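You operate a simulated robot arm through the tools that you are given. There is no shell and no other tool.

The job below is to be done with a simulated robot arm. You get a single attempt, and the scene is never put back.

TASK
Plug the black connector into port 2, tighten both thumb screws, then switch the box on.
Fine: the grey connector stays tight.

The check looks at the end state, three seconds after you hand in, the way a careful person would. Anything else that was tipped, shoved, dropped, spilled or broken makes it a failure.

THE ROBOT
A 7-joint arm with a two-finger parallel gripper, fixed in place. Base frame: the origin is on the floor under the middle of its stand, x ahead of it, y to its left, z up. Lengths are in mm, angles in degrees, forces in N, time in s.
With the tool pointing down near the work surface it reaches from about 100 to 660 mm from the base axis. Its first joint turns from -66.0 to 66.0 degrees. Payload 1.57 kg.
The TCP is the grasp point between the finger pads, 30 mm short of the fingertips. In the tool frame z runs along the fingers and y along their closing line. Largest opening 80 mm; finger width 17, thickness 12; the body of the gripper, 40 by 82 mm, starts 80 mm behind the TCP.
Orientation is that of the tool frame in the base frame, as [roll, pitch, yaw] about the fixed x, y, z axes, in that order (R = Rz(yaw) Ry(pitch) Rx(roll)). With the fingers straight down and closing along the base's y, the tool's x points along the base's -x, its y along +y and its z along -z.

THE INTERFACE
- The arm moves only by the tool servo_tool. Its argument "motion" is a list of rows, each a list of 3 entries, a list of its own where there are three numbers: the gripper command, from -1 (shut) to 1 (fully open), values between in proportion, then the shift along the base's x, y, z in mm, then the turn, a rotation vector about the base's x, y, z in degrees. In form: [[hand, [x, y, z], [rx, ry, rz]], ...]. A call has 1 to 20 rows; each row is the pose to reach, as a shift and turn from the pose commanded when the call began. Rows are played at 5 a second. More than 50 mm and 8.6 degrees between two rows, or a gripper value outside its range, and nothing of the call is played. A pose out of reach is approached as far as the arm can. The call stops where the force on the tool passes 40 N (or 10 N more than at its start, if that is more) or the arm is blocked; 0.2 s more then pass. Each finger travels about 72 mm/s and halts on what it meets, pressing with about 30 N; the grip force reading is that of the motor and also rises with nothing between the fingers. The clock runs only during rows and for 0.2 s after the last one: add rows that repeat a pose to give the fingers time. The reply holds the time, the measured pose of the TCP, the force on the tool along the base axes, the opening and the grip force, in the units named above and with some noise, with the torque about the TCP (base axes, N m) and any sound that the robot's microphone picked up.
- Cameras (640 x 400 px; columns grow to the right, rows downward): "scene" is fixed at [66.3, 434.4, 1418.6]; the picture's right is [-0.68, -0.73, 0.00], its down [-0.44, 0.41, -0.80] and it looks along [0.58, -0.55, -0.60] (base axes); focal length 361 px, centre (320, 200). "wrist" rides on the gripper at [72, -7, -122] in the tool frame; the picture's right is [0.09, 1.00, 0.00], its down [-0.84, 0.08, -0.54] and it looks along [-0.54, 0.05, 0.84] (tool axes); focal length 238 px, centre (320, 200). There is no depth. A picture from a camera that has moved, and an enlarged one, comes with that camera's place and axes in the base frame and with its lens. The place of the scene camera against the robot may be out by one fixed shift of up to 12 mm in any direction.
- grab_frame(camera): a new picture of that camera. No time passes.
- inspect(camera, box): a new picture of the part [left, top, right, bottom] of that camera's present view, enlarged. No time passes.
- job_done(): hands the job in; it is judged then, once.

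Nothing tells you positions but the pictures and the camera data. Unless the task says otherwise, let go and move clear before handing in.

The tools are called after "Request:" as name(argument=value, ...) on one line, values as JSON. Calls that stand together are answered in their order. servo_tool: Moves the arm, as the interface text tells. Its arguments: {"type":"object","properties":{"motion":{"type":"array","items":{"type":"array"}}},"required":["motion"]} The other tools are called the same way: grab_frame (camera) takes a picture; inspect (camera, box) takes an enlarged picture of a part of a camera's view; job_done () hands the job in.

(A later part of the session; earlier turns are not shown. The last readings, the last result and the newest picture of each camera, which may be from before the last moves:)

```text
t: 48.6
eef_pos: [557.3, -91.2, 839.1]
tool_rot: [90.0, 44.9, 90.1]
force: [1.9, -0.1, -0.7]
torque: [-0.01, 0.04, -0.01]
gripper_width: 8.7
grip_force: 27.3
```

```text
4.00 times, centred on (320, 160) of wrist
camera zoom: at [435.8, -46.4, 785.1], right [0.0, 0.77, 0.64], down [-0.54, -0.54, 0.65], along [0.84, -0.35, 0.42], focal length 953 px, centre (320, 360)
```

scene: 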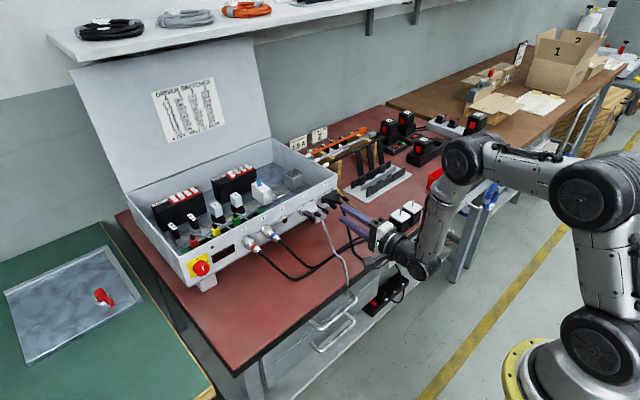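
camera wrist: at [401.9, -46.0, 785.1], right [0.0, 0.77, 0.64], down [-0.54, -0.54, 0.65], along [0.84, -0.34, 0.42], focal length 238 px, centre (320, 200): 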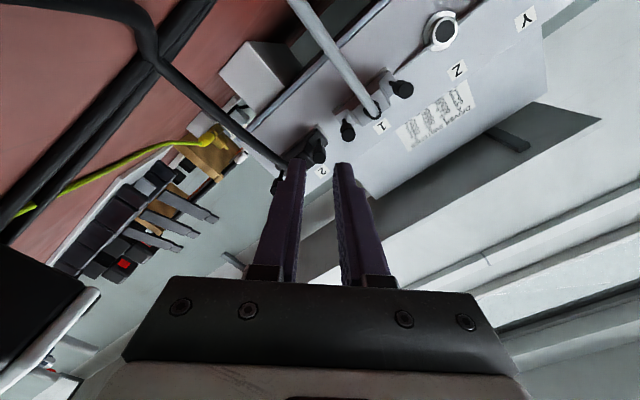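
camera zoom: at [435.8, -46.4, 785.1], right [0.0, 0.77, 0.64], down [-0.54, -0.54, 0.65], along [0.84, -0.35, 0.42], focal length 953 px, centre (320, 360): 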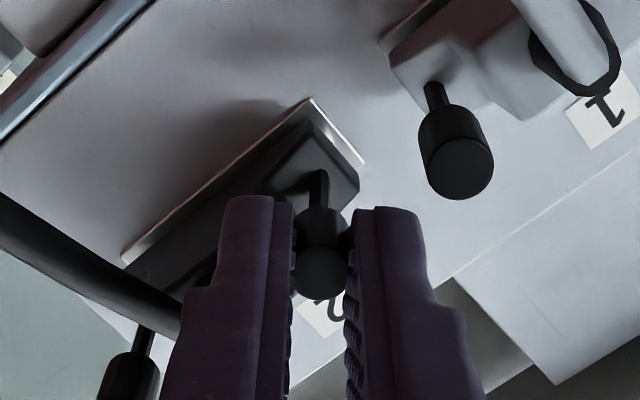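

Request:
servo_tool(motion=[[-1, [0, 0, 0], [7.5, 0, 0]], [-1, [0, 0, 0], [15, 0, 0]], [-1, [0, 0, 0], [22.5, 0, 0]], [-1, [0, 0, 0], [30, 0, 0]], [-1, [0, 0, 0], [37.5, 0, 0]], [-1, [0, 0, 0], [45, 0, 0]]])

Request:
inspect(camera="wrist", box=[240, 110, 400, 210])

Request:
inspect(camera="scene", box=[300, 175, 380, 230])

```text
t: 50.0
eef_pos: [559.4, -91.2, 840.6]
tool_rot: [89.9, -0.2, 90.0]
force: [-15.6, 3.2, 7.4]
torque: [0.01, -0.19, 0.06]
gripper_width: 8.4
grip_force: 27.0
```

```text
4.00 times, centred on (320, 160) of wrist
camera zoom: at [435.9, -20.6, 834.0], right [0.0, 0.09, 1.0], down [-0.54, -0.84, 0.07], along [0.84, -0.54, 0.05], focal length 953 px, centre (320, 360)
```

zoom: 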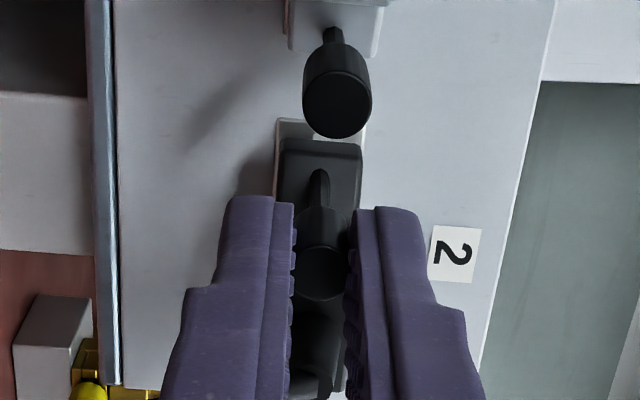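

```text
7.27 times, centred on (340, 202) of scene
camera zoom: at [65.8, 434.5, 1418.6], right [-0.68, -0.73, 0.0], down [-0.44, 0.41, -0.8], along [0.58, -0.55, -0.6], focal length 2626 px, centre (174, 182)
```

zoom: 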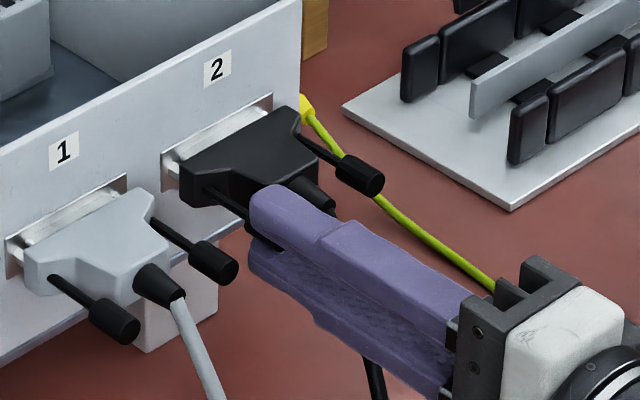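

The grip is turning with little torque so far. I'll continue the second half of the stroke.

Request:
servo_tool(motion=[[-1, [0, 0, 0], [7.5, 0, 0]], [-1, [0, 0, 0], [15, 0, 0]], [-1, [0, 0, 0], [22.5, 0, 0]], [-1, [0, 0, 0], [30, 0, 0]], [-1, [0, 0, 0], [37.5, 0, 0]], [-1, [0, 0, 0], [45, 0, 0]]])

Request:
inspect(camera="wrist", box=[240, 110, 400, 210])

Request:
inspect(camera="scene", box=[300, 175, 380, 230])

```text
t: 51.4
eef_pos: [558.2, -91.2, 840.1]
tool_rot: [89.9, -45.2, 90.1]
force: [-8.5, 4.3, 5.3]
torque: [0.0, -0.11, 0.1]
gripper_width: 8.6
grip_force: 27.7
```

```text
4.00 times, centred on (320, 160) of wrist
camera zoom: at [435.9, -37.2, 887.0], right [0.0, -0.64, 0.77], down [-0.54, -0.65, -0.54], along [0.84, -0.42, -0.35], focal length 953 px, centre (320, 360)
```

zoom: 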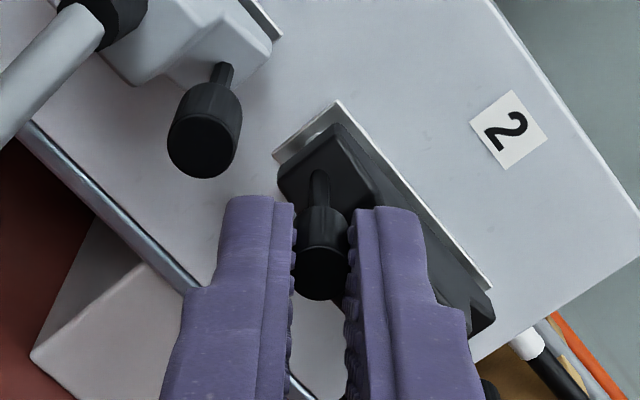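

```text
7.27 times, centred on (340, 202) of scene
camera zoom: at [66.0, 434.6, 1418.6], right [-0.68, -0.73, 0.0], down [-0.44, 0.41, -0.8], along [0.58, -0.55, -0.6], focal length 2626 px, centre (174, 182)
```

zoom: 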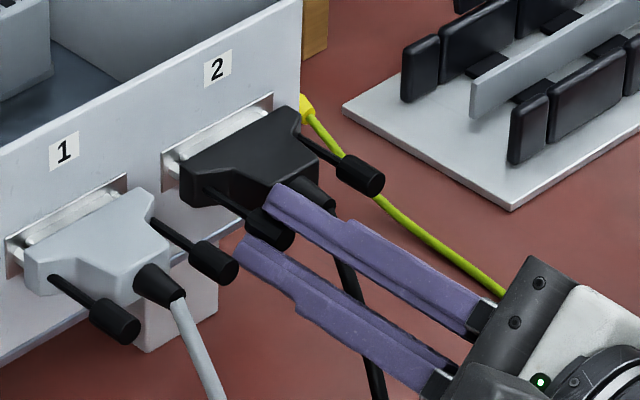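

The first 90° turn is done with no torque yet. I'll release, rotate back, and regrip for another stroke.

Request:
servo_tool(motion=[[-0.55, [0, 0, 0], [0, 0, 0]], [-0.55, [0, 0, 0], [0, 0, 0]], [-0.55, [0, 0, 0], [-8.2, 0, 0]], [-0.55, [0, 0, 0], [-16.4, 0, 0]], [-0.55, [0, 0, 0], [-24.6, 0, 0]], [-0.55, [0, 0, 0], [-32.8, 0, 0]], [-0.55, [0, 0, 0], [-41, 0, 0]], [-0.55, [0, 0, 0], [-49.2, 0, 0]], [-0.55, [0, 0, 0], [-57.4, 0, 0]], [-0.55, [0, 0, 0], [-65.6, 0, 0]], [-0.55, [0, 0, 0], [-73.8, 0, 0]], [-0.55, [0, 0, 0], [-82, 0, 0]], [-0.55, [0, 0, 0], [-90, 0, 0]], [-0.55, [0, 0, 0], [-90, 0, 0]]])

Request:
inspect(camera="wrist", box=[240, 110, 400, 210])

Request:
inspect(camera="scene", box=[300, 175, 380, 230])

```text
t: 54.4
eef_pos: [559.3, -91.9, 839.0]
tool_rot: [90.0, 45.1, 90.0]
force: [-0.3, 0.0, -0.6]
torque: [-0.01, 0.02, 0.01]
gripper_width: 17.9
grip_force: 0.1
```

```text
4.00 times, centred on (320, 160) of wrist
camera zoom: at [436.3, -46.8, 784.6], right [0.0, 0.77, 0.64], down [-0.54, -0.54, 0.65], along [0.84, -0.34, 0.42], focal length 953 px, centre (320, 360)
```

zoom: 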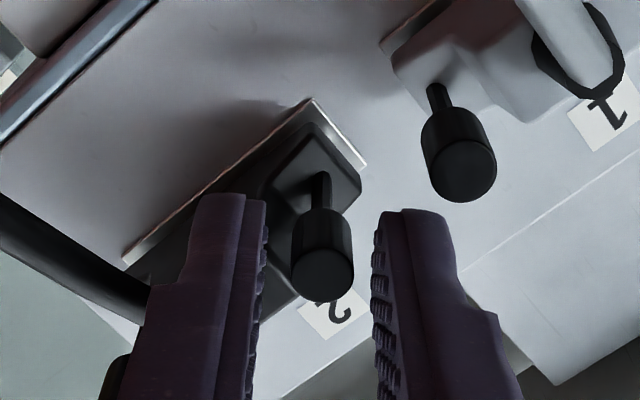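

```text
7.27 times, centred on (340, 202) of scene
camera zoom: at [66.3, 434.4, 1418.6], right [-0.68, -0.73, 0.0], down [-0.44, 0.41, -0.8], along [0.58, -0.55, -0.6], focal length 2626 px, centre (174, 182)
```

zoom: 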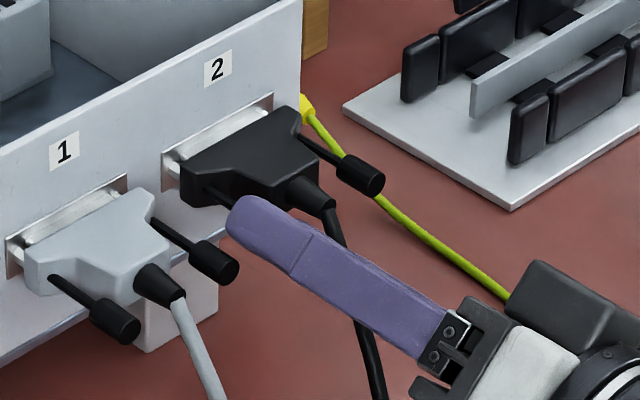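

Request:
servo_tool(motion=[[-1, [0, 0, 0], [0, 0, 0]], [-1, [0, 0, 0], [0, 0, 0]], [-1, [0, 0, 0], [8.2, 0, 0]], [-1, [0, 0, 0], [16.4, 0, 0]], [-1, [0, 0, 0], [24.6, 0, 0]], [-1, [0, 0, 0], [32.8, 0, 0]], [-1, [0, 0, 0], [41, 0, 0]], [-1, [0, 0, 0], [49.2, 0, 0]], [-1, [0, 0, 0], [57.4, 0, 0]], [-1, [0, 0, 0], [65.6, 0, 0]], [-1, [0, 0, 0], [73.8, 0, 0]], [-1, [0, 0, 0], [82, 0, 0]], [-1, [0, 0, 0], [90, 0, 0]], [-1, [0, 0, 0], [90, 0, 0]]])

Request:
inspect(camera="scene", box=[300, 175, 380, 230])

Request:
inspect(camera="wrist", box=[290, 130, 350, 190])

```text
t: 57.4
eef_pos: [558.6, -91.5, 841.0]
tool_rot: [89.8, -45.0, 90.1]
force: [0.5, 0.9, 3.9]
torque: [0.01, -0.06, -0.03]
gripper_width: 8.5
grip_force: 27.4
```

```text
7.27 times, centred on (340, 202) of scene
camera zoom: at [66.2, 434.5, 1418.6], right [-0.68, -0.73, 0.0], down [-0.44, 0.41, -0.8], along [0.58, -0.55, -0.6], focal length 2626 px, centre (174, 182)
```

zoom: 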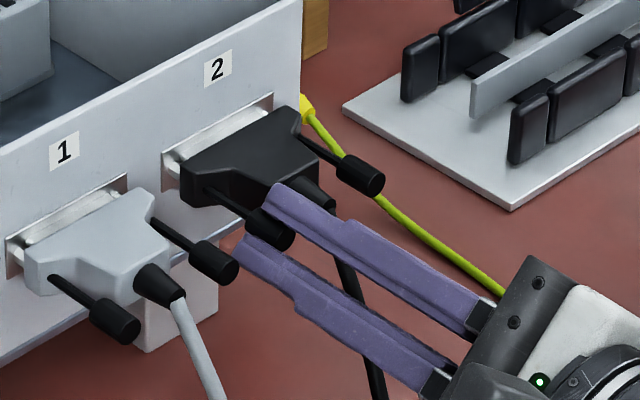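

```text
6.67 times, centred on (320, 160) of wrist
camera zoom: at [436.2, -37.0, 887.0], right [0.0, -0.64, 0.77], down [-0.54, -0.65, -0.54], along [0.84, -0.42, -0.35], focal length 1589 px, centre (320, 467)
```

zoom: 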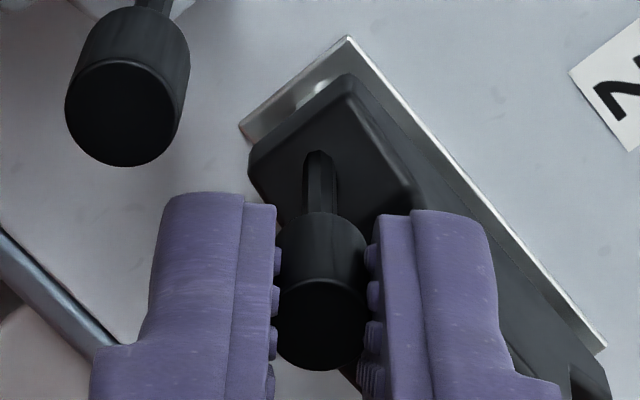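

Request:
servo_tool(motion=[[-0.55, [0, 0, 0], [0, 0, 0]], [-0.55, [0, 0, 0], [0, 0, 0]], [-0.55, [0, 0, 0], [-8.2, 0, 0]], [-0.55, [0, 0, 0], [-16.4, 0, 0]], [-0.55, [0, 0, 0], [-24.6, 0, 0]], [-0.55, [0, 0, 0], [-32.8, 0, 0]], [-0.55, [0, 0, 0], [-41, 0, 0]], [-0.55, [0, 0, 0], [-49.2, 0, 0]], [-0.55, [0, 0, 0], [-57.4, 0, 0]], [-0.55, [0, 0, 0], [-65.6, 0, 0]], [-0.55, [0, 0, 0], [-73.8, 0, 0]], [-0.55, [0, 0, 0], [-82, 0, 0]], [-0.55, [0, 0, 0], [-90, 0, 0]], [-1, [0, 0, 0], [-90, 0, 0]], [-1, [0, 0, 0], [-90, 0, 0]]])

Request:
inspect(camera="wrist", box=[290, 130, 350, 190])

```text
t: 60.6
eef_pos: [558.8, -90.4, 838.8]
tool_rot: [90.0, 45.0, 90.2]
force: [-0.2, 0.7, -0.4]
torque: [0.0, 0.03, 0.03]
gripper_width: 8.5
grip_force: 27.5
```

```text
6.67 times, centred on (320, 160) of wrist
camera zoom: at [435.5, -46.2, 784.7], right [0.0, 0.77, 0.64], down [-0.54, -0.54, 0.65], along [0.84, -0.35, 0.42], focal length 1589 px, centre (320, 467)
```

zoom: 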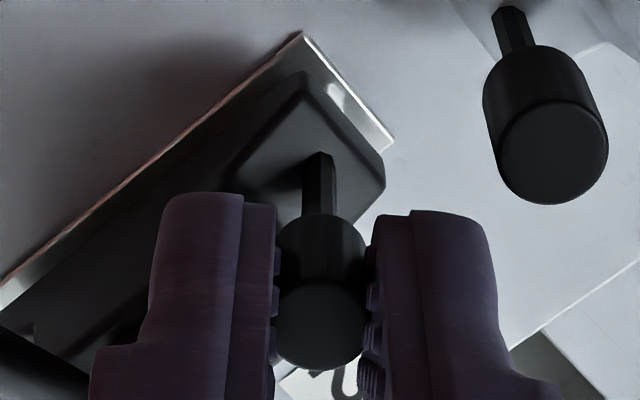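

Request:
servo_tool(motion=[[-1, [0, 0, 0], [8.2, 0, 0]], [-1, [0, 0, 0], [16.4, 0, 0]], [-1, [0, 0, 0], [24.6, 0, 0]], [-1, [0, 0, 0], [32.8, 0, 0]], [-1, [0, 0, 0], [41, 0, 0]], [-1, [0, 0, 0], [49.2, 0, 0]], [-1, [0, 0, 0], [57.4, 0, 0]], [-1, [0, 0, 0], [65.6, 0, 0]], [-1, [0, 0, 0], [73.8, 0, 0]], [-1, [0, 0, 0], [82, 0, 0]], [-1, [0, 0, 0], [90, 0, 0]], [-1, [0, 0, 0], [90, 0, 0]]])

Request:
inspect(camera="wrist", box=[290, 130, 350, 190])

```text
t: 63.2
eef_pos: [558.7, -90.8, 839.5]
tool_rot: [89.8, -45.1, 90.1]
force: [-13.4, 3.8, 8.1]
torque: [0.0, -0.14, 0.01]
gripper_width: 8.5
grip_force: 27.6
```

```text
6.67 times, centred on (320, 160) of wrist
camera zoom: at [436.1, -36.8, 887.0], right [0.0, -0.64, 0.77], down [-0.54, -0.65, -0.54], along [0.84, -0.42, -0.34], focal length 1589 px, centre (320, 467)
```

zoom: 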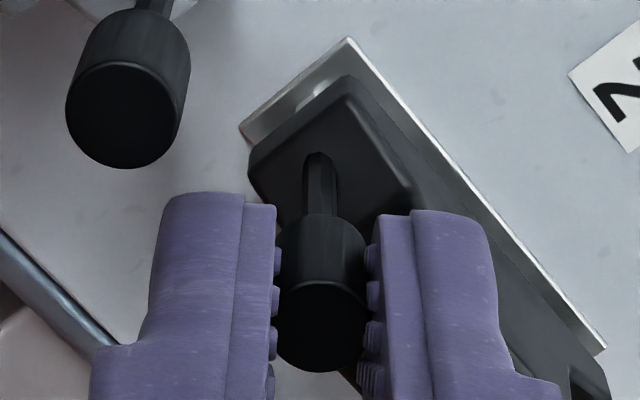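

No torque is building yet, so I want to confirm the knob really turns with the fingers. I'll look at the shaft's facets up close.

Request:
inspect(camera="wrist", box=[310, 150, 332, 172])

Request:
inspect(camera="scene", box=[318, 188, 348, 210])

```text
16.00 times, centred on (321, 161) of wrist
camera zoom: at [436.1, -36.8, 887.0], right [0.0, -0.64, 0.77], down [-0.54, -0.65, -0.54], along [0.84, -0.42, -0.34], focal length 3814 px, centre (304, 824)
```

zoom: 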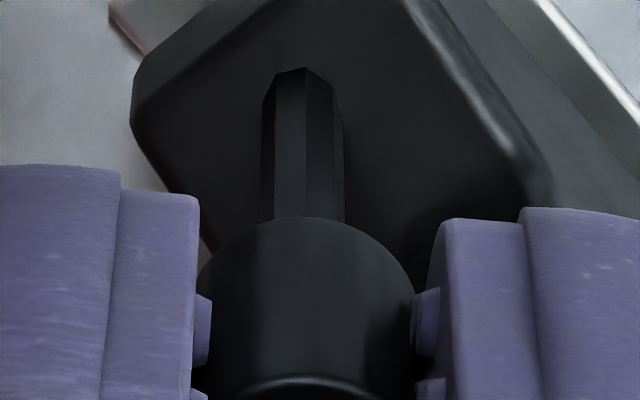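

```text
16.00 times, centred on (333, 199) of scene
camera zoom: at [65.9, 434.6, 1418.6], right [-0.68, -0.73, 0.0], down [-0.44, 0.41, -0.8], along [0.58, -0.55, -0.6], focal length 5778 px, centre (112, 216)
```

zoom: 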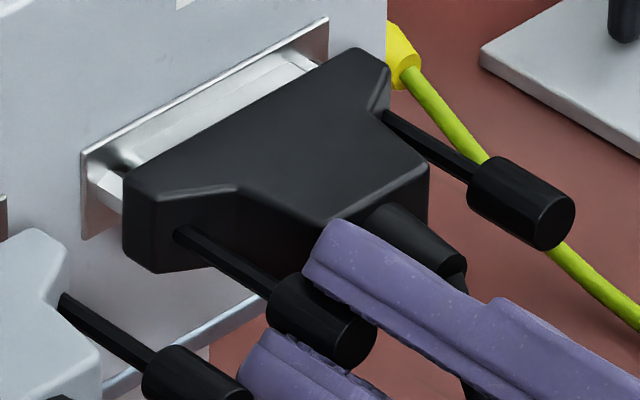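

Request:
servo_tool(motion=[[-0.55, [0, 0, 0], [0, 0, 0]], [-0.55, [0, 0, 0], [0, 0, 0]], [-0.55, [0, 0, 0], [-8.2, 0, 0]], [-0.55, [0, 0, 0], [-16.4, 0, 0]], [-0.55, [0, 0, 0], [-24.6, 0, 0]], [-0.55, [0, 0, 0], [-32.8, 0, 0]], [-0.55, [0, 0, 0], [-41, 0, 0]], [-0.55, [0, 0, 0], [-49.2, 0, 0]], [-0.55, [0, 0, 0], [-57.4, 0, 0]], [-0.55, [0, 0, 0], [-65.6, 0, 0]], [-0.55, [0, 0, 0], [-73.8, 0, 0]], [-0.55, [0, 0, 0], [-82, 0, 0]], [-0.55, [0, 0, 0], [-90, 0, 0]], [-1, [0, 0, 0], [-90, 0, 0]], [-1, [0, 0, 0], [-90, 0, 0]]])

Request:
inspect(camera="wrist", box=[310, 150, 332, 172])

Request:
servo_tool(motion=[[-1, [0, 0, 0], [8, 0, 0]], [-1, [0, 0, 0], [16, 0, 0]], [-1, [0, 0, 0], [22.5, 0, 0]], [-1, [0, 0, 0], [22.5, 0, 0]]])

Request:
inspect(camera="wrist", box=[310, 150, 332, 172])

```text
t: 66.4
eef_pos: [559.9, -91.9, 840.0]
tool_rot: [90.0, 45.0, 90.2]
force: [-1.1, 0.4, 0.3]
torque: [-0.02, -0.03, 0.0]
gripper_width: 8.5
grip_force: 27.4
```

```text
16.00 times, centred on (321, 161) of wrist
camera zoom: at [435.9, -46.3, 784.6], right [0.0, 0.77, 0.64], down [-0.54, -0.54, 0.65], along [0.84, -0.34, 0.42], focal length 3814 px, centre (304, 824)
```

zoom: 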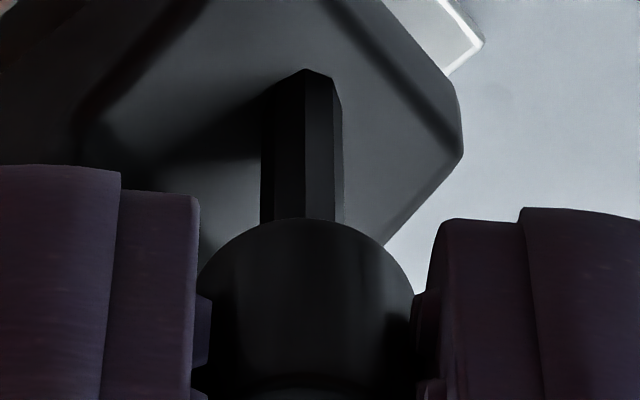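

```text
t: 67.4
eef_pos: [558.3, -90.3, 839.4]
tool_rot: [89.9, 22.4, 90.1]
force: [-2.9, 5.9, 2.6]
torque: [-0.02, -0.02, 0.12]
gripper_width: 8.6
grip_force: 27.2
```

```text
16.00 times, centred on (321, 161) of wrist
camera zoom: at [435.9, -28.5, 806.7], right [0.0, 0.46, 0.89], down [-0.54, -0.75, 0.39], along [0.84, -0.48, 0.25], focal length 3814 px, centre (304, 824)
```

zoom: 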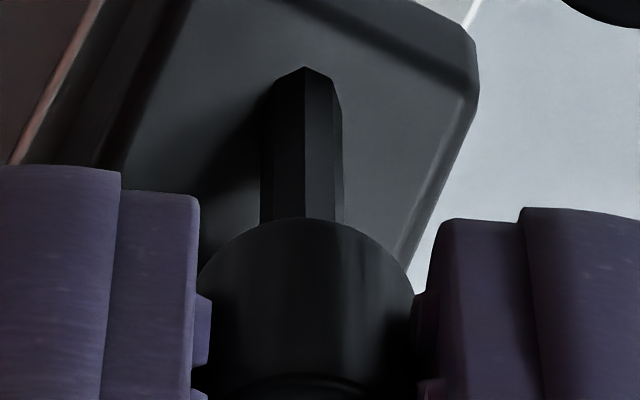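

The facets stay fixed in the wrist view while the tool turns, so the knob really is rotating with the fingers. I'll continue tightening.

Request:
servo_tool(motion=[[-1, [0, 0, 0], [8, 0, 0]], [-1, [0, 0, 0], [16, 0, 0]], [-1, [0, 0, 0], [24, 0, 0]], [-1, [0, 0, 0], [32, 0, 0]], [-1, [0, 0, 0], [40, 0, 0]], [-1, [0, 0, 0], [48, 0, 0]], [-1, [0, 0, 0], [56, 0, 0]], [-1, [0, 0, 0], [64, 0, 0]], [-1, [0, 0, 0], [67.5, 0, 0]], [-1, [0, 0, 0], [67.5, 0, 0]]])

Request:
servo_tool(motion=[[-0.55, [0, 0, 0], [0, 0, 0]], [-0.55, [0, 0, 0], [0, 0, 0]], [-0.55, [0, 0, 0], [-8.2, 0, 0]], [-0.55, [0, 0, 0], [-16.4, 0, 0]], [-0.55, [0, 0, 0], [-24.6, 0, 0]], [-0.55, [0, 0, 0], [-32.8, 0, 0]], [-0.55, [0, 0, 0], [-41, 0, 0]], [-0.55, [0, 0, 0], [-49.2, 0, 0]], [-0.55, [0, 0, 0], [-57.4, 0, 0]], [-0.55, [0, 0, 0], [-65.6, 0, 0]], [-0.55, [0, 0, 0], [-73.8, 0, 0]], [-0.55, [0, 0, 0], [-82, 0, 0]], [-0.55, [0, 0, 0], [-90, 0, 0]], [-1, [0, 0, 0], [-90, 0, 0]], [-1, [0, 0, 0], [-90, 0, 0]]])

Request:
inspect(camera="wrist", box=[290, 130, 350, 190])

```text
t: 69.6
eef_pos: [559.2, -91.3, 839.9]
tool_rot: [89.9, -45.1, 90.0]
force: [-10.9, 8.8, 10.7]
torque: [0.01, -0.31, 0.3]
gripper_width: 8.7
grip_force: 28.2
```

```text
t: 72.8
eef_pos: [558.7, -91.0, 838.2]
tool_rot: [90.0, 45.0, 90.2]
force: [-1.0, 2.6, 2.6]
torque: [0.0, 0.0, 0.04]
gripper_width: 8.7
grip_force: 27.7
```

```text
6.67 times, centred on (320, 160) of wrist
camera zoom: at [436.2, -46.6, 784.9], right [0.0, 0.77, 0.64], down [-0.54, -0.54, 0.65], along [0.84, -0.34, 0.42], focal length 1589 px, centre (320, 467)
```

zoom: 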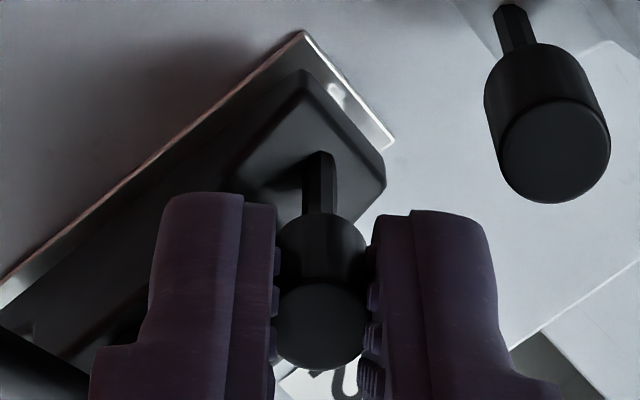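

Request:
servo_tool(motion=[[-1, [0, 0, 0], [8.2, 0, 0]], [-1, [0, 0, 0], [16.4, 0, 0]], [-1, [0, 0, 0], [24.6, 0, 0]], [-1, [0, 0, 0], [32.8, 0, 0]], [-1, [0, 0, 0], [41, 0, 0]], [-1, [0, 0, 0], [49.2, 0, 0]], [-1, [0, 0, 0], [57.4, 0, 0]], [-1, [0, 0, 0], [65.6, 0, 0]], [-1, [0, 0, 0], [73.8, 0, 0]], [-1, [0, 0, 0], [82, 0, 0]], [-1, [0, 0, 0], [90, 0, 0]]])

Request:
inspect(camera="wrist", box=[310, 150, 332, 172])

Request:
servo_tool(motion=[[-0.55, [0, 0, 0], [0, 0, 0]], [-0.55, [0, 0, 0], [0, 0, 0]], [-0.55, [0, 0, 0], [-8.2, 0, 0]], [-0.55, [0, 0, 0], [-16.4, 0, 0]], [-0.55, [0, 0, 0], [-24.6, 0, 0]], [-0.55, [0, 0, 0], [-32.8, 0, 0]], [-0.55, [0, 0, 0], [-41, 0, 0]], [-0.55, [0, 0, 0], [-49.2, 0, 0]], [-0.55, [0, 0, 0], [-57.4, 0, 0]], [-0.55, [0, 0, 0], [-65.6, 0, 0]], [-0.55, [0, 0, 0], [-73.8, 0, 0]], [-0.55, [0, 0, 0], [-82, 0, 0]], [-0.55, [0, 0, 0], [-90, 0, 0]], [-1, [0, 0, 0], [-90, 0, 0]], [-1, [0, 0, 0], [-90, 0, 0]]])

Request:
servo_tool(motion=[[-1, [0, 0, 0], [8.2, 0, 0]], [-1, [0, 0, 0], [16.4, 0, 0]], [-1, [0, 0, 0], [24.6, 0, 0]], [-1, [0, 0, 0], [32.8, 0, 0]], [-1, [0, 0, 0], [41, 0, 0]], [-1, [0, 0, 0], [49.2, 0, 0]], [-1, [0, 0, 0], [57.4, 0, 0]], [-1, [0, 0, 0], [65.6, 0, 0]], [-1, [0, 0, 0], [73.8, 0, 0]], [-1, [0, 0, 0], [82, 0, 0]], [-1, [0, 0, 0], [90, 0, 0]]])

Request:
inspect(camera="wrist", box=[310, 150, 332, 172])

```text
t: 75.2
eef_pos: [558.8, -90.5, 840.0]
tool_rot: [89.9, -45.2, 90.0]
force: [4.6, -1.2, 1.8]
torque: [-0.05, -0.02, -0.05]
gripper_width: 8.5
grip_force: 27.0
```

```text
16.00 times, centred on (321, 161) of wrist
camera zoom: at [436.0, -37.0, 887.1], right [0.0, -0.64, 0.77], down [-0.54, -0.64, -0.54], along [0.84, -0.42, -0.35], focal length 3814 px, centre (304, 824)
```

zoom: 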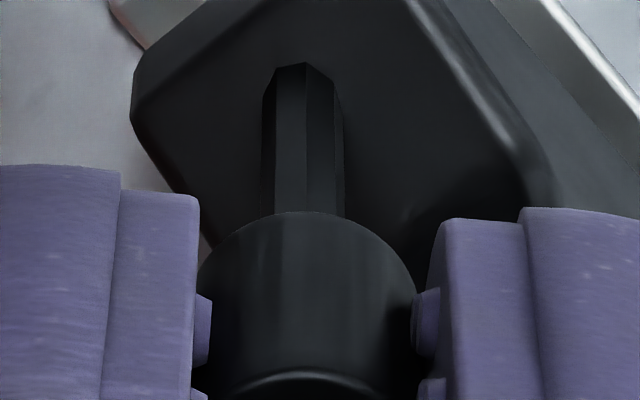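

```text
t: 78.4
eef_pos: [558.7, -90.2, 839.8]
tool_rot: [90.0, 45.0, 90.1]
force: [-0.4, -0.1, 0.1]
torque: [0.02, 0.04, 0.02]
gripper_width: 8.5
grip_force: 27.9
```

```text
t: 80.8
eef_pos: [558.6, -92.0, 839.4]
tool_rot: [89.9, -45.2, 90.0]
force: [-3.4, -2.2, 3.7]
torque: [-0.06, -0.09, -0.06]
gripper_width: 8.7
grip_force: 27.9
```

```text
16.00 times, centred on (321, 161) of wrist
camera zoom: at [436.3, -37.3, 886.6], right [0.0, -0.64, 0.77], down [-0.54, -0.64, -0.54], along [0.84, -0.42, -0.35], focal length 3814 px, centre (304, 824)
```

zoom: 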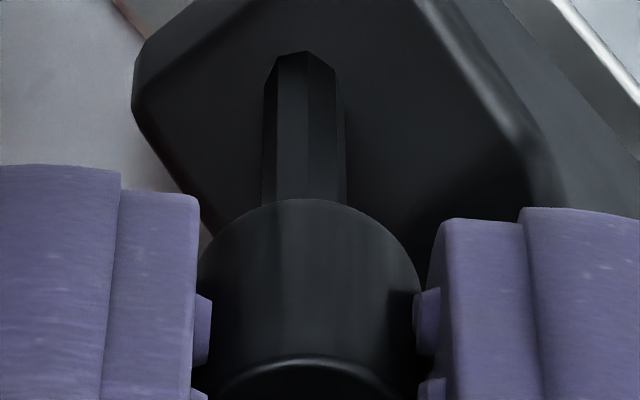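

The knob and body have now advanced about 1.5–2 mm and torque is appearing, so the thread has engaged and is pulling the plug in. I'll check whether the plug is staying square before continuing.

Request:
servo_tool(motion=[[-0.55, [0, 0, 0], [0, 0, 0]], [-0.55, [0, 0, 0], [0, 0, 0]], [-0.55, [0, 0, 0], [0, 0, 0]]])

Request:
inspect(camera="scene", box=[318, 180, 354, 204])

Request:
inspect(camera="scene", box=[295, 190, 331, 214])

Request:
inspect(camera="wrist", box=[260, 90, 380, 190])

```text
t: 81.6
eef_pos: [558.3, -91.5, 839.1]
tool_rot: [90.0, -45.1, 90.1]
force: [0.0, 0.5, 0.7]
torque: [0.01, 0.01, 0.0]
gripper_width: 17.9
grip_force: 0.1
```

```text
16.00 times, centred on (336, 192) of scene
camera zoom: at [66.3, 434.4, 1418.6], right [-0.68, -0.73, 0.0], down [-0.44, 0.41, -0.8], along [0.58, -0.55, -0.6], focal length 5778 px, centre (64, 328)
```

zoom: 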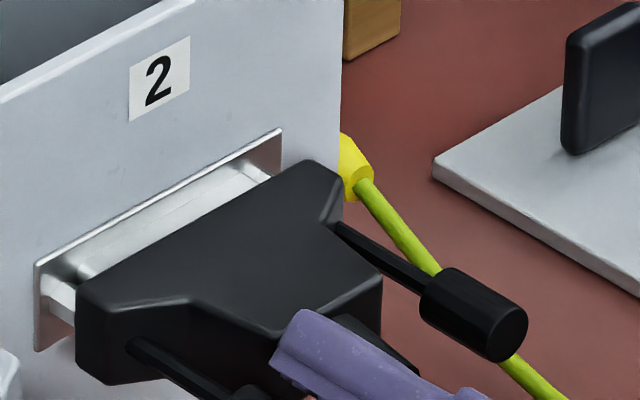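

```text
16.00 times, centred on (313, 202) of scene
camera zoom: at [66.3, 434.4, 1418.6], right [-0.68, -0.73, 0.0], down [-0.44, 0.41, -0.8], along [0.58, -0.55, -0.6], focal length 5778 px, centre (432, 168)
```

zoom: 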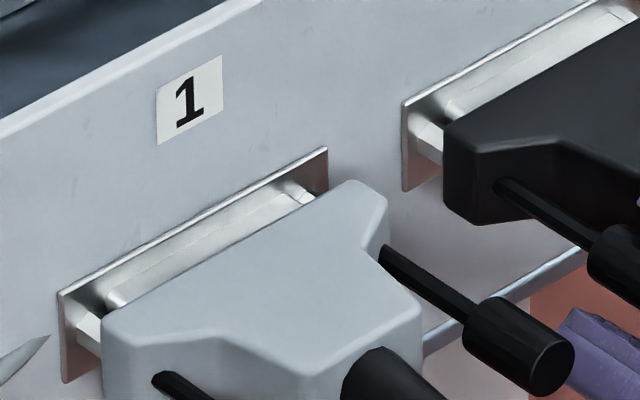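

```text
4.00 times, centred on (320, 140) of wrist
camera zoom: at [436.4, -36.9, 886.3], right [0.0, -0.64, 0.77], down [-0.54, -0.65, -0.54], along [0.84, -0.42, -0.35], focal length 953 px, centre (320, 440)
```

zoom: 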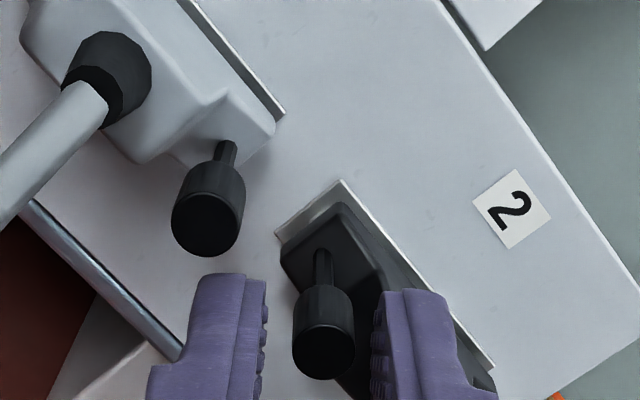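

The +y side now matches the grey connector's depth, while the -y side sits slightly out. I'll switch to the other screw to keep it even: back off, reset the roll, and move over.

Request:
servo_tool(motion=[[-0.55, [-12, 0, 0], [0, 0, 0]], [-0.55, [-24, 0, 0], [0, 0, 0]], [-0.55, [-36, 0, 0], [0, 0, 0]], [-0.55, [-36, 0, 0], [-8.2, 0, 0]], [-0.55, [-36, -4, 0], [-16.4, 0, 0]], [-0.55, [-36, -8, 0], [-24.6, 0, 0]], [-0.55, [-36, -14, 0], [-32.8, 0, 0]], [-0.55, [-36, -20, 0], [-41, 0, 0]], [-0.55, [-36, -26, 0], [-49.2, 0, 0]], [-0.55, [-36, -32, 0], [-57.4, 0, 0]], [-0.55, [-36, -38, 0], [-65.6, 0, 0]], [-0.55, [-36, -43, 0], [-73.8, 0, 0]], [-0.55, [-36, -47, 0], [-82, 0, 0]], [-0.55, [-36, -47, 0], [-90, 0, 0]], [-0.55, [-36, -47, 0], [-90, 0, 0]]])

Request:
inspect(camera="wrist", box=[240, 90, 400, 190])

Request:
inspect(camera="scene", box=[290, 170, 400, 250])

```text
t: 84.8
eef_pos: [524.0, -138.7, 839.6]
tool_rot: [90.0, 45.0, 90.1]
force: [0.1, -0.3, 0.2]
torque: [0.01, 0.0, -0.01]
gripper_width: 17.7
grip_force: 0.0
```

```text
4.00 times, centred on (320, 140) of wrist
camera zoom: at [400.5, -93.8, 784.8], right [0.0, 0.77, 0.64], down [-0.54, -0.54, 0.65], along [0.84, -0.34, 0.42], focal length 953 px, centre (320, 440)
```

zoom: 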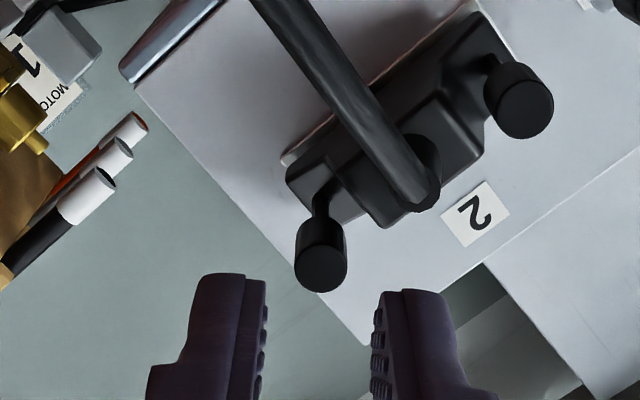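

```text
5.00 times, centred on (345, 210) of scene
camera zoom: at [66.3, 434.4, 1418.6], right [-0.68, -0.73, 0.0], down [-0.44, 0.41, -0.8], along [0.58, -0.55, -0.6], focal length 1806 px, centre (195, 150)
```

zoom: 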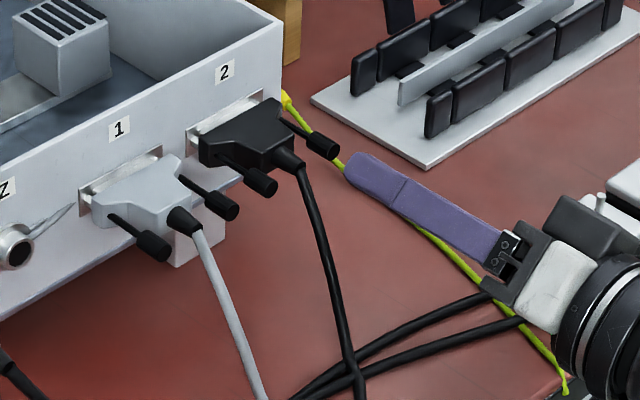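

Knob 2 is centred between the fingers. I'll advance, grip and turn.

Request:
servo_tool(motion=[[-0.55, [7, 0, -0.4], [0, 0, 0]], [-0.55, [14, 0, -0.4], [0, 0, 0]], [-0.55, [21, 0, -0.4], [0, 0, 0]], [-0.55, [28, 0, -0.4], [0, 0, 0]], [-0.55, [34, 0, -0.4], [0, 0, 0]], [-0.55, [36, 0, -0.4], [0, 0, 0]], [-0.55, [36, 0, -0.4], [0, 0, 0]]])

Request:
inspect(camera="wrist", box=[240, 110, 400, 210])

```text
t: 86.4
eef_pos: [559.2, -139.6, 840.1]
tool_rot: [90.1, 45.0, 90.1]
force: [-0.7, 0.1, 0.1]
torque: [0.01, -0.01, 0.04]
gripper_width: 18.1
grip_force: 0.0
```

```text
4.00 times, centred on (320, 160) of wrist
camera zoom: at [436.2, -93.8, 784.6], right [0.0, 0.77, 0.64], down [-0.54, -0.54, 0.65], along [0.84, -0.35, 0.42], focal length 953 px, centre (320, 360)
```

zoom: 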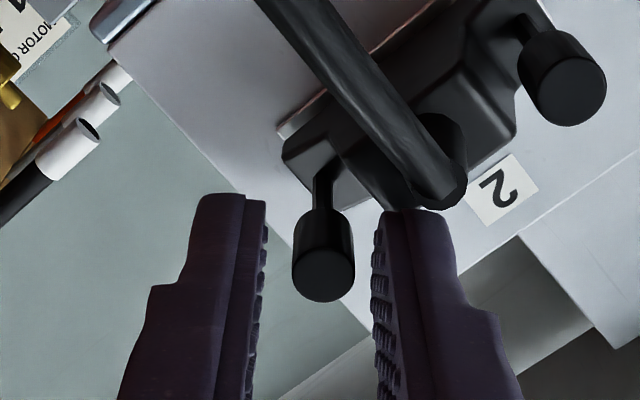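

Request:
servo_tool(motion=[[-1, [0, 0, 0], [0, 0, 0]], [-1, [0, 0, 0], [0, 0, 0]], [-1, [0, 0, 0], [8.2, 0, 0]], [-1, [0, 0, 0], [16.4, 0, 0]], [-1, [0, 0, 0], [24.6, 0, 0]], [-1, [0, 0, 0], [32.8, 0, 0]], [-1, [0, 0, 0], [41, 0, 0]], [-1, [0, 0, 0], [49.2, 0, 0]], [-1, [0, 0, 0], [57.4, 0, 0]], [-1, [0, 0, 0], [65.6, 0, 0]], [-1, [0, 0, 0], [73.8, 0, 0]], [-1, [0, 0, 0], [82, 0, 0]], [-1, [0, 0, 0], [90, 0, 0]]])

Request:
inspect(camera="wrist", box=[240, 110, 400, 210])

Request:
inspect(camera="scene", box=[300, 175, 380, 230])

```text
t: 89.2
eef_pos: [557.4, -138.9, 839.9]
tool_rot: [89.7, -45.1, 90.1]
force: [-3.6, 6.9, 9.2]
torque: [-0.01, -0.17, 0.14]
gripper_width: 8.8
grip_force: 26.9
```

```text
4.00 times, centred on (320, 160) of wrist
camera zoom: at [436.3, -84.1, 886.7], right [0.0, -0.64, 0.77], down [-0.54, -0.65, -0.54], along [0.84, -0.42, -0.34], focal length 953 px, centre (320, 360)
```

zoom: 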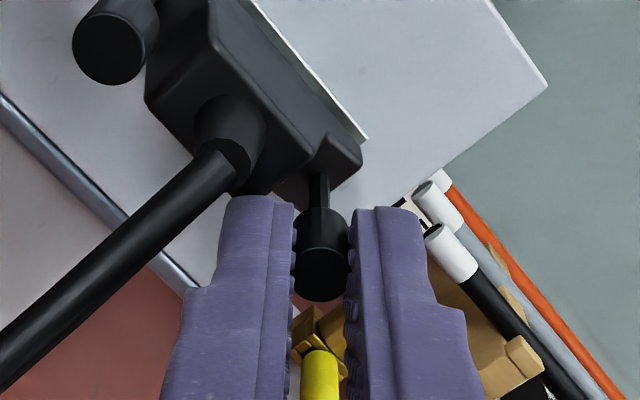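

```text
7.27 times, centred on (340, 202) of scene
camera zoom: at [66.0, 434.6, 1418.6], right [-0.68, -0.73, 0.0], down [-0.44, 0.41, -0.8], along [0.58, -0.55, -0.6], focal length 2626 px, centre (174, 182)
```

zoom: 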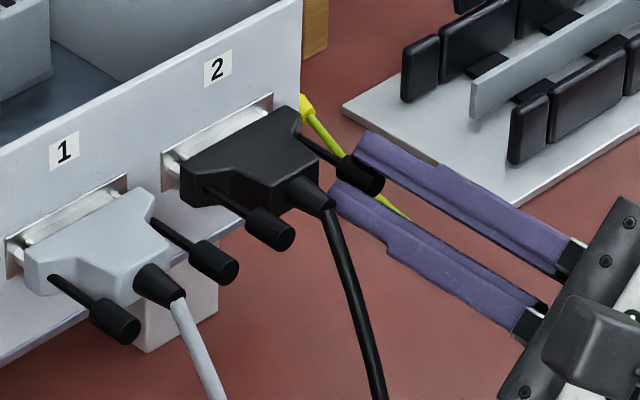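

The second screw turns freely like the first did at the start. I'll keep ratcheting.

Request:
servo_tool(motion=[[-0.55, [0, 0, 0], [0, 0, 0]], [-0.55, [0, 0, 0], [0, 0, 0]], [-0.55, [0, 0, 0], [-8.2, 0, 0]], [-0.55, [0, 0, 0], [-16.4, 0, 0]], [-0.55, [0, 0, 0], [-24.6, 0, 0]], [-0.55, [0, 0, 0], [-32.8, 0, 0]], [-0.55, [0, 0, 0], [-41, 0, 0]], [-0.55, [0, 0, 0], [-49.2, 0, 0]], [-0.55, [0, 0, 0], [-57.4, 0, 0]], [-0.55, [0, 0, 0], [-65.6, 0, 0]], [-0.55, [0, 0, 0], [-73.8, 0, 0]], [-0.55, [0, 0, 0], [-82, 0, 0]], [-0.55, [0, 0, 0], [-90, 0, 0]], [-1, [0, 0, 0], [-90, 0, 0]], [-1, [0, 0, 0], [-90, 0, 0]]])

Request:
servo_tool(motion=[[-1, [0, 0, 0], [8.2, 0, 0]], [-1, [0, 0, 0], [16.4, 0, 0]], [-1, [0, 0, 0], [24.6, 0, 0]], [-1, [0, 0, 0], [32.8, 0, 0]], [-1, [0, 0, 0], [41, 0, 0]], [-1, [0, 0, 0], [49.2, 0, 0]], [-1, [0, 0, 0], [57.4, 0, 0]], [-1, [0, 0, 0], [65.6, 0, 0]], [-1, [0, 0, 0], [73.8, 0, 0]], [-1, [0, 0, 0], [82, 0, 0]], [-1, [0, 0, 0], [90, 0, 0]]])

Request:
inspect(camera="wrist", box=[310, 150, 332, 172])

```text
t: 92.4
eef_pos: [557.5, -138.0, 839.0]
tool_rot: [90.0, 45.0, 90.0]
force: [-1.8, 1.2, 1.3]
torque: [0.01, -0.03, 0.06]
gripper_width: 8.7
grip_force: 27.1
```

```text
t: 94.8
eef_pos: [559.4, -137.2, 839.7]
tool_rot: [89.7, -45.1, 90.2]
force: [-12.1, 4.9, 11.6]
torque: [-0.01, -0.14, 0.06]
gripper_width: 8.6
grip_force: 27.2
```

```text
16.00 times, centred on (321, 161) of wrist
camera zoom: at [436.4, -83.8, 886.8], right [0.0, -0.64, 0.77], down [-0.54, -0.64, -0.54], along [0.84, -0.42, -0.34], focal length 3814 px, centre (304, 824)
```

zoom: 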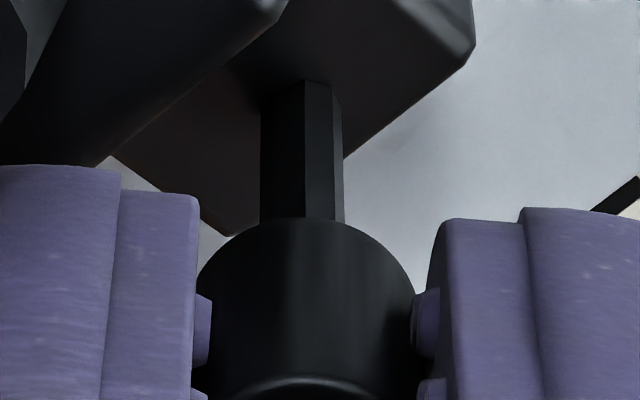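

Request:
servo_tool(motion=[[-0.55, [0, 0, 0], [0, 0, 0]], [-0.55, [0, 0, 0], [0, 0, 0]], [-0.55, [0, 0, 0], [-8.2, 0, 0]], [-0.55, [0, 0, 0], [-16.4, 0, 0]], [-0.55, [0, 0, 0], [-24.6, 0, 0]], [-0.55, [0, 0, 0], [-32.8, 0, 0]], [-0.55, [0, 0, 0], [-41, 0, 0]], [-0.55, [0, 0, 0], [-49.2, 0, 0]], [-0.55, [0, 0, 0], [-57.4, 0, 0]], [-0.55, [0, 0, 0], [-65.6, 0, 0]], [-0.55, [0, 0, 0], [-73.8, 0, 0]], [-0.55, [0, 0, 0], [-82, 0, 0]], [-0.55, [0, 0, 0], [-90, 0, 0]], [-1, [0, 0, 0], [-90, 0, 0]], [-1, [0, 0, 0], [-90, 0, 0]]])

Request:
servo_tool(motion=[[-1, [0, 0, 0], [8.2, 0, 0]], [-1, [0, 0, 0], [16.4, 0, 0]], [-1, [0, 0, 0], [24.6, 0, 0]], [-1, [0, 0, 0], [32.8, 0, 0]], [-1, [0, 0, 0], [41, 0, 0]], [-1, [0, 0, 0], [49.2, 0, 0]], [-1, [0, 0, 0], [57.4, 0, 0]], [-1, [0, 0, 0], [65.6, 0, 0]], [-1, [0, 0, 0], [73.8, 0, 0]], [-1, [0, 0, 0], [82, 0, 0]], [-1, [0, 0, 0], [90, 0, 0]]])

Request:
inspect(camera="wrist", box=[310, 150, 332, 172])

Request:
inspect(camera="scene", box=[318, 180, 354, 204])

```text
t: 98.0
eef_pos: [558.0, -138.3, 840.1]
tool_rot: [89.9, 45.0, 90.1]
force: [-2.2, 2.8, 3.1]
torque: [-0.01, -0.02, 0.05]
gripper_width: 8.8
grip_force: 27.5
```

```text
t: 100.4
eef_pos: [558.9, -138.5, 840.6]
tool_rot: [89.8, -45.1, 90.3]
force: [3.0, 9.1, 10.6]
torque: [0.0, -0.26, 0.23]
gripper_width: 8.7
grip_force: 27.7
```

```text
16.00 times, centred on (321, 161) of wrist
camera zoom: at [436.1, -84.1, 886.9], right [0.0, -0.64, 0.77], down [-0.54, -0.65, -0.54], along [0.84, -0.42, -0.34], focal length 3814 px, centre (304, 824)
```

zoom: 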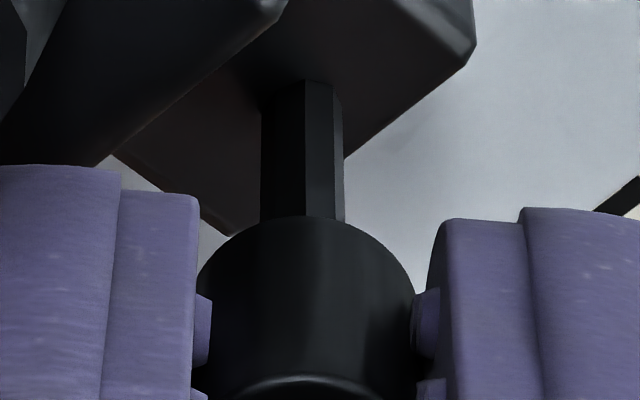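

```text
16.00 times, centred on (336, 192) of scene
camera zoom: at [66.2, 434.7, 1418.5], right [-0.68, -0.73, 0.0], down [-0.44, 0.41, -0.8], along [0.58, -0.55, -0.6], focal length 5778 px, centre (64, 328)
```

zoom: 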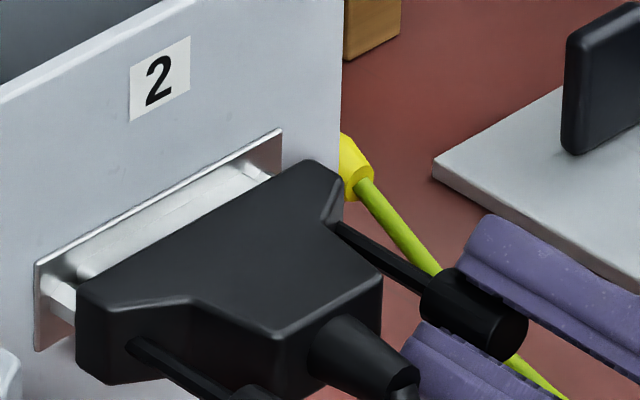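

Request:
servo_tool(motion=[[-0.55, [0, 0, 0], [0, 0, 0]], [-0.55, [0, 0.3, 0.4], [0, 0, 0]], [-0.55, [0, 0.3, 0.4], [-8.2, 0, 0]], [-0.55, [0, 0.3, 0.4], [-16.4, 0, 0]], [-0.55, [0, 0.3, 0.4], [-24.6, 0, 0]], [-0.55, [0, 0.3, 0.4], [-32.8, 0, 0]], [-0.55, [0, 0.3, 0.4], [-41, 0, 0]], [-0.55, [0, 0.3, 0.4], [-49.2, 0, 0]], [-0.55, [0, 0.3, 0.4], [-57.4, 0, 0]], [-0.55, [0, 0.3, 0.4], [-65.6, 0, 0]], [-0.55, [0, 0.3, 0.4], [-73.8, 0, 0]], [-0.55, [0, 0.3, 0.4], [-82, 0, 0]], [-0.55, [0, 0.3, 0.4], [-90, 0, 0]], [-1, [0, 0.3, 0.4], [-90, 0, 0]], [-1, [0, 0.3, 0.4], [-90, 0, 0]]])

Request:
servo_tool(motion=[[-1, [0, 0, 0], [8.2, 0, 0]], [-1, [0, 0, 0], [16.4, 0, 0]], [-1, [0, 0, 0], [24.6, 0, 0]], [-1, [0, 0, 0], [32.8, 0, 0]], [-1, [0, 0, 0], [41, 0, 0]], [-1, [0, 0, 0], [49.2, 0, 0]], [-1, [0, 0, 0], [57.4, 0, 0]], [-1, [0, 0, 0], [65.6, 0, 0]], [-1, [0, 0, 0], [73.8, 0, 0]], [-1, [0, 0, 0], [82, 0, 0]], [-1, [0, 0, 0], [90, 0, 0]]])

Request:
inspect(camera="wrist", box=[310, 150, 332, 172])

```text
t: 103.6
eef_pos: [558.9, -138.1, 840.0]
tool_rot: [90.1, 45.0, 90.0]
force: [1.6, -2.6, -1.7]
torque: [0.03, 0.05, -0.06]
gripper_width: 8.7
grip_force: 28.0
```

```text
t: 106.0
eef_pos: [558.2, -138.4, 840.4]
tool_rot: [89.7, -45.1, 90.2]
force: [-8.4, 2.4, 10.3]
torque: [-0.07, -0.22, 0.06]
gripper_width: 8.4
grip_force: 27.3
```

```text
16.00 times, centred on (321, 161) of wrist
camera zoom: at [436.1, -83.8, 886.9], right [0.0, -0.64, 0.77], down [-0.54, -0.64, -0.54], along [0.84, -0.42, -0.34], focal length 3814 px, centre (304, 824)
```

zoom: 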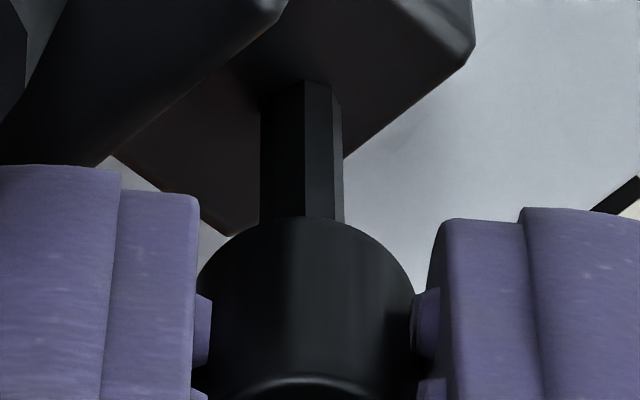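

Torque about x is now -0.07 N·m, so the second screw is engaging. Two more strokes on it.

Request:
servo_tool(motion=[[-0.55, [0, 0, 0], [0, 0, 0]], [-0.55, [0, 0, 0], [0, 0, 0]], [-0.55, [0, 0, 0], [-8.2, 0, 0]], [-0.55, [0, 0, 0], [-16.4, 0, 0]], [-0.55, [0, 0, 0], [-24.6, 0, 0]], [-0.55, [0, 0, 0], [-32.8, 0, 0]], [-0.55, [0, 0, 0], [-41, 0, 0]], [-0.55, [0, 0, 0], [-49.2, 0, 0]], [-0.55, [0, 0, 0], [-57.4, 0, 0]], [-0.55, [0, 0, 0], [-65.6, 0, 0]], [-0.55, [0, 0, 0], [-73.8, 0, 0]], [-0.55, [0, 0, 0], [-82, 0, 0]], [-0.55, [0, 0, 0], [-90, 0, 0]], [-1, [0, 0, 0], [-90, 0, 0]], [-1, [0, 0, 0], [-90, 0, 0]]])

Request:
servo_tool(motion=[[-1, [0, 0, 0], [8.2, 0, 0]], [-1, [0, 0, 0], [16.4, 0, 0]], [-1, [0, 0, 0], [24.6, 0, 0]], [-1, [0, 0, 0], [32.8, 0, 0]], [-1, [0, 0, 0], [41, 0, 0]], [-1, [0, 0, 0], [49.2, 0, 0]], [-1, [0, 0, 0], [57.4, 0, 0]], [-1, [0, 0, 0], [65.6, 0, 0]], [-1, [0, 0, 0], [73.8, 0, 0]], [-1, [0, 0, 0], [82, 0, 0]], [-1, [0, 0, 0], [90, 0, 0]]])

Request:
inspect(camera="wrist", box=[310, 150, 332, 172])

Request:
inspect(camera="scene", box=[318, 180, 354, 204])

```text
t: 109.2
eef_pos: [557.9, -138.3, 839.4]
tool_rot: [90.0, 45.0, 90.1]
force: [-0.1, -0.4, -0.3]
torque: [0.04, 0.03, 0.01]
gripper_width: 8.8
grip_force: 27.4
```

```text
t: 111.6
eef_pos: [559.2, -139.5, 840.9]
tool_rot: [89.8, -45.2, 90.1]
force: [2.8, -3.1, 4.5]
torque: [-0.03, 0.0, -0.17]
gripper_width: 8.5
grip_force: 27.6
```

```text
16.00 times, centred on (321, 161) of wrist
camera zoom: at [436.8, -83.7, 887.1], right [0.0, -0.64, 0.77], down [-0.54, -0.64, -0.54], along [0.84, -0.42, -0.35], focal length 3814 px, centre (304, 824)
```

zoom: 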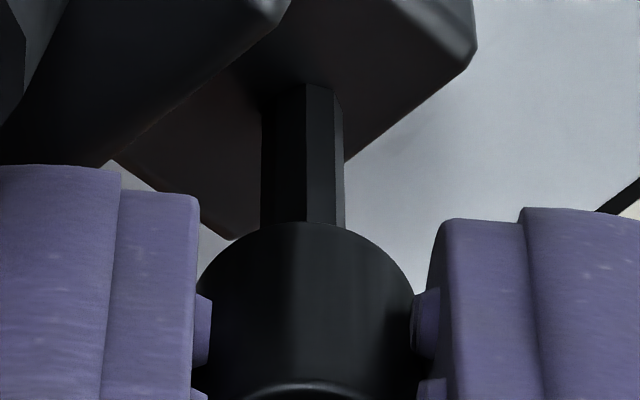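

```text
16.00 times, centred on (336, 192) of scene
camera zoom: at [66.3, 434.4, 1418.6], right [-0.68, -0.73, 0.0], down [-0.44, 0.41, -0.8], along [0.58, -0.55, -0.6], focal length 5778 px, centre (64, 328)
```

zoom: 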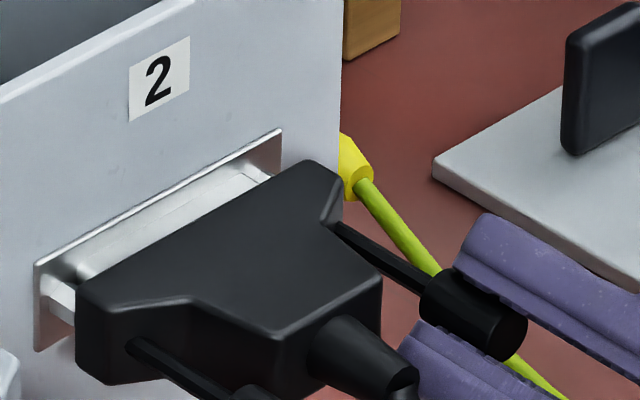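

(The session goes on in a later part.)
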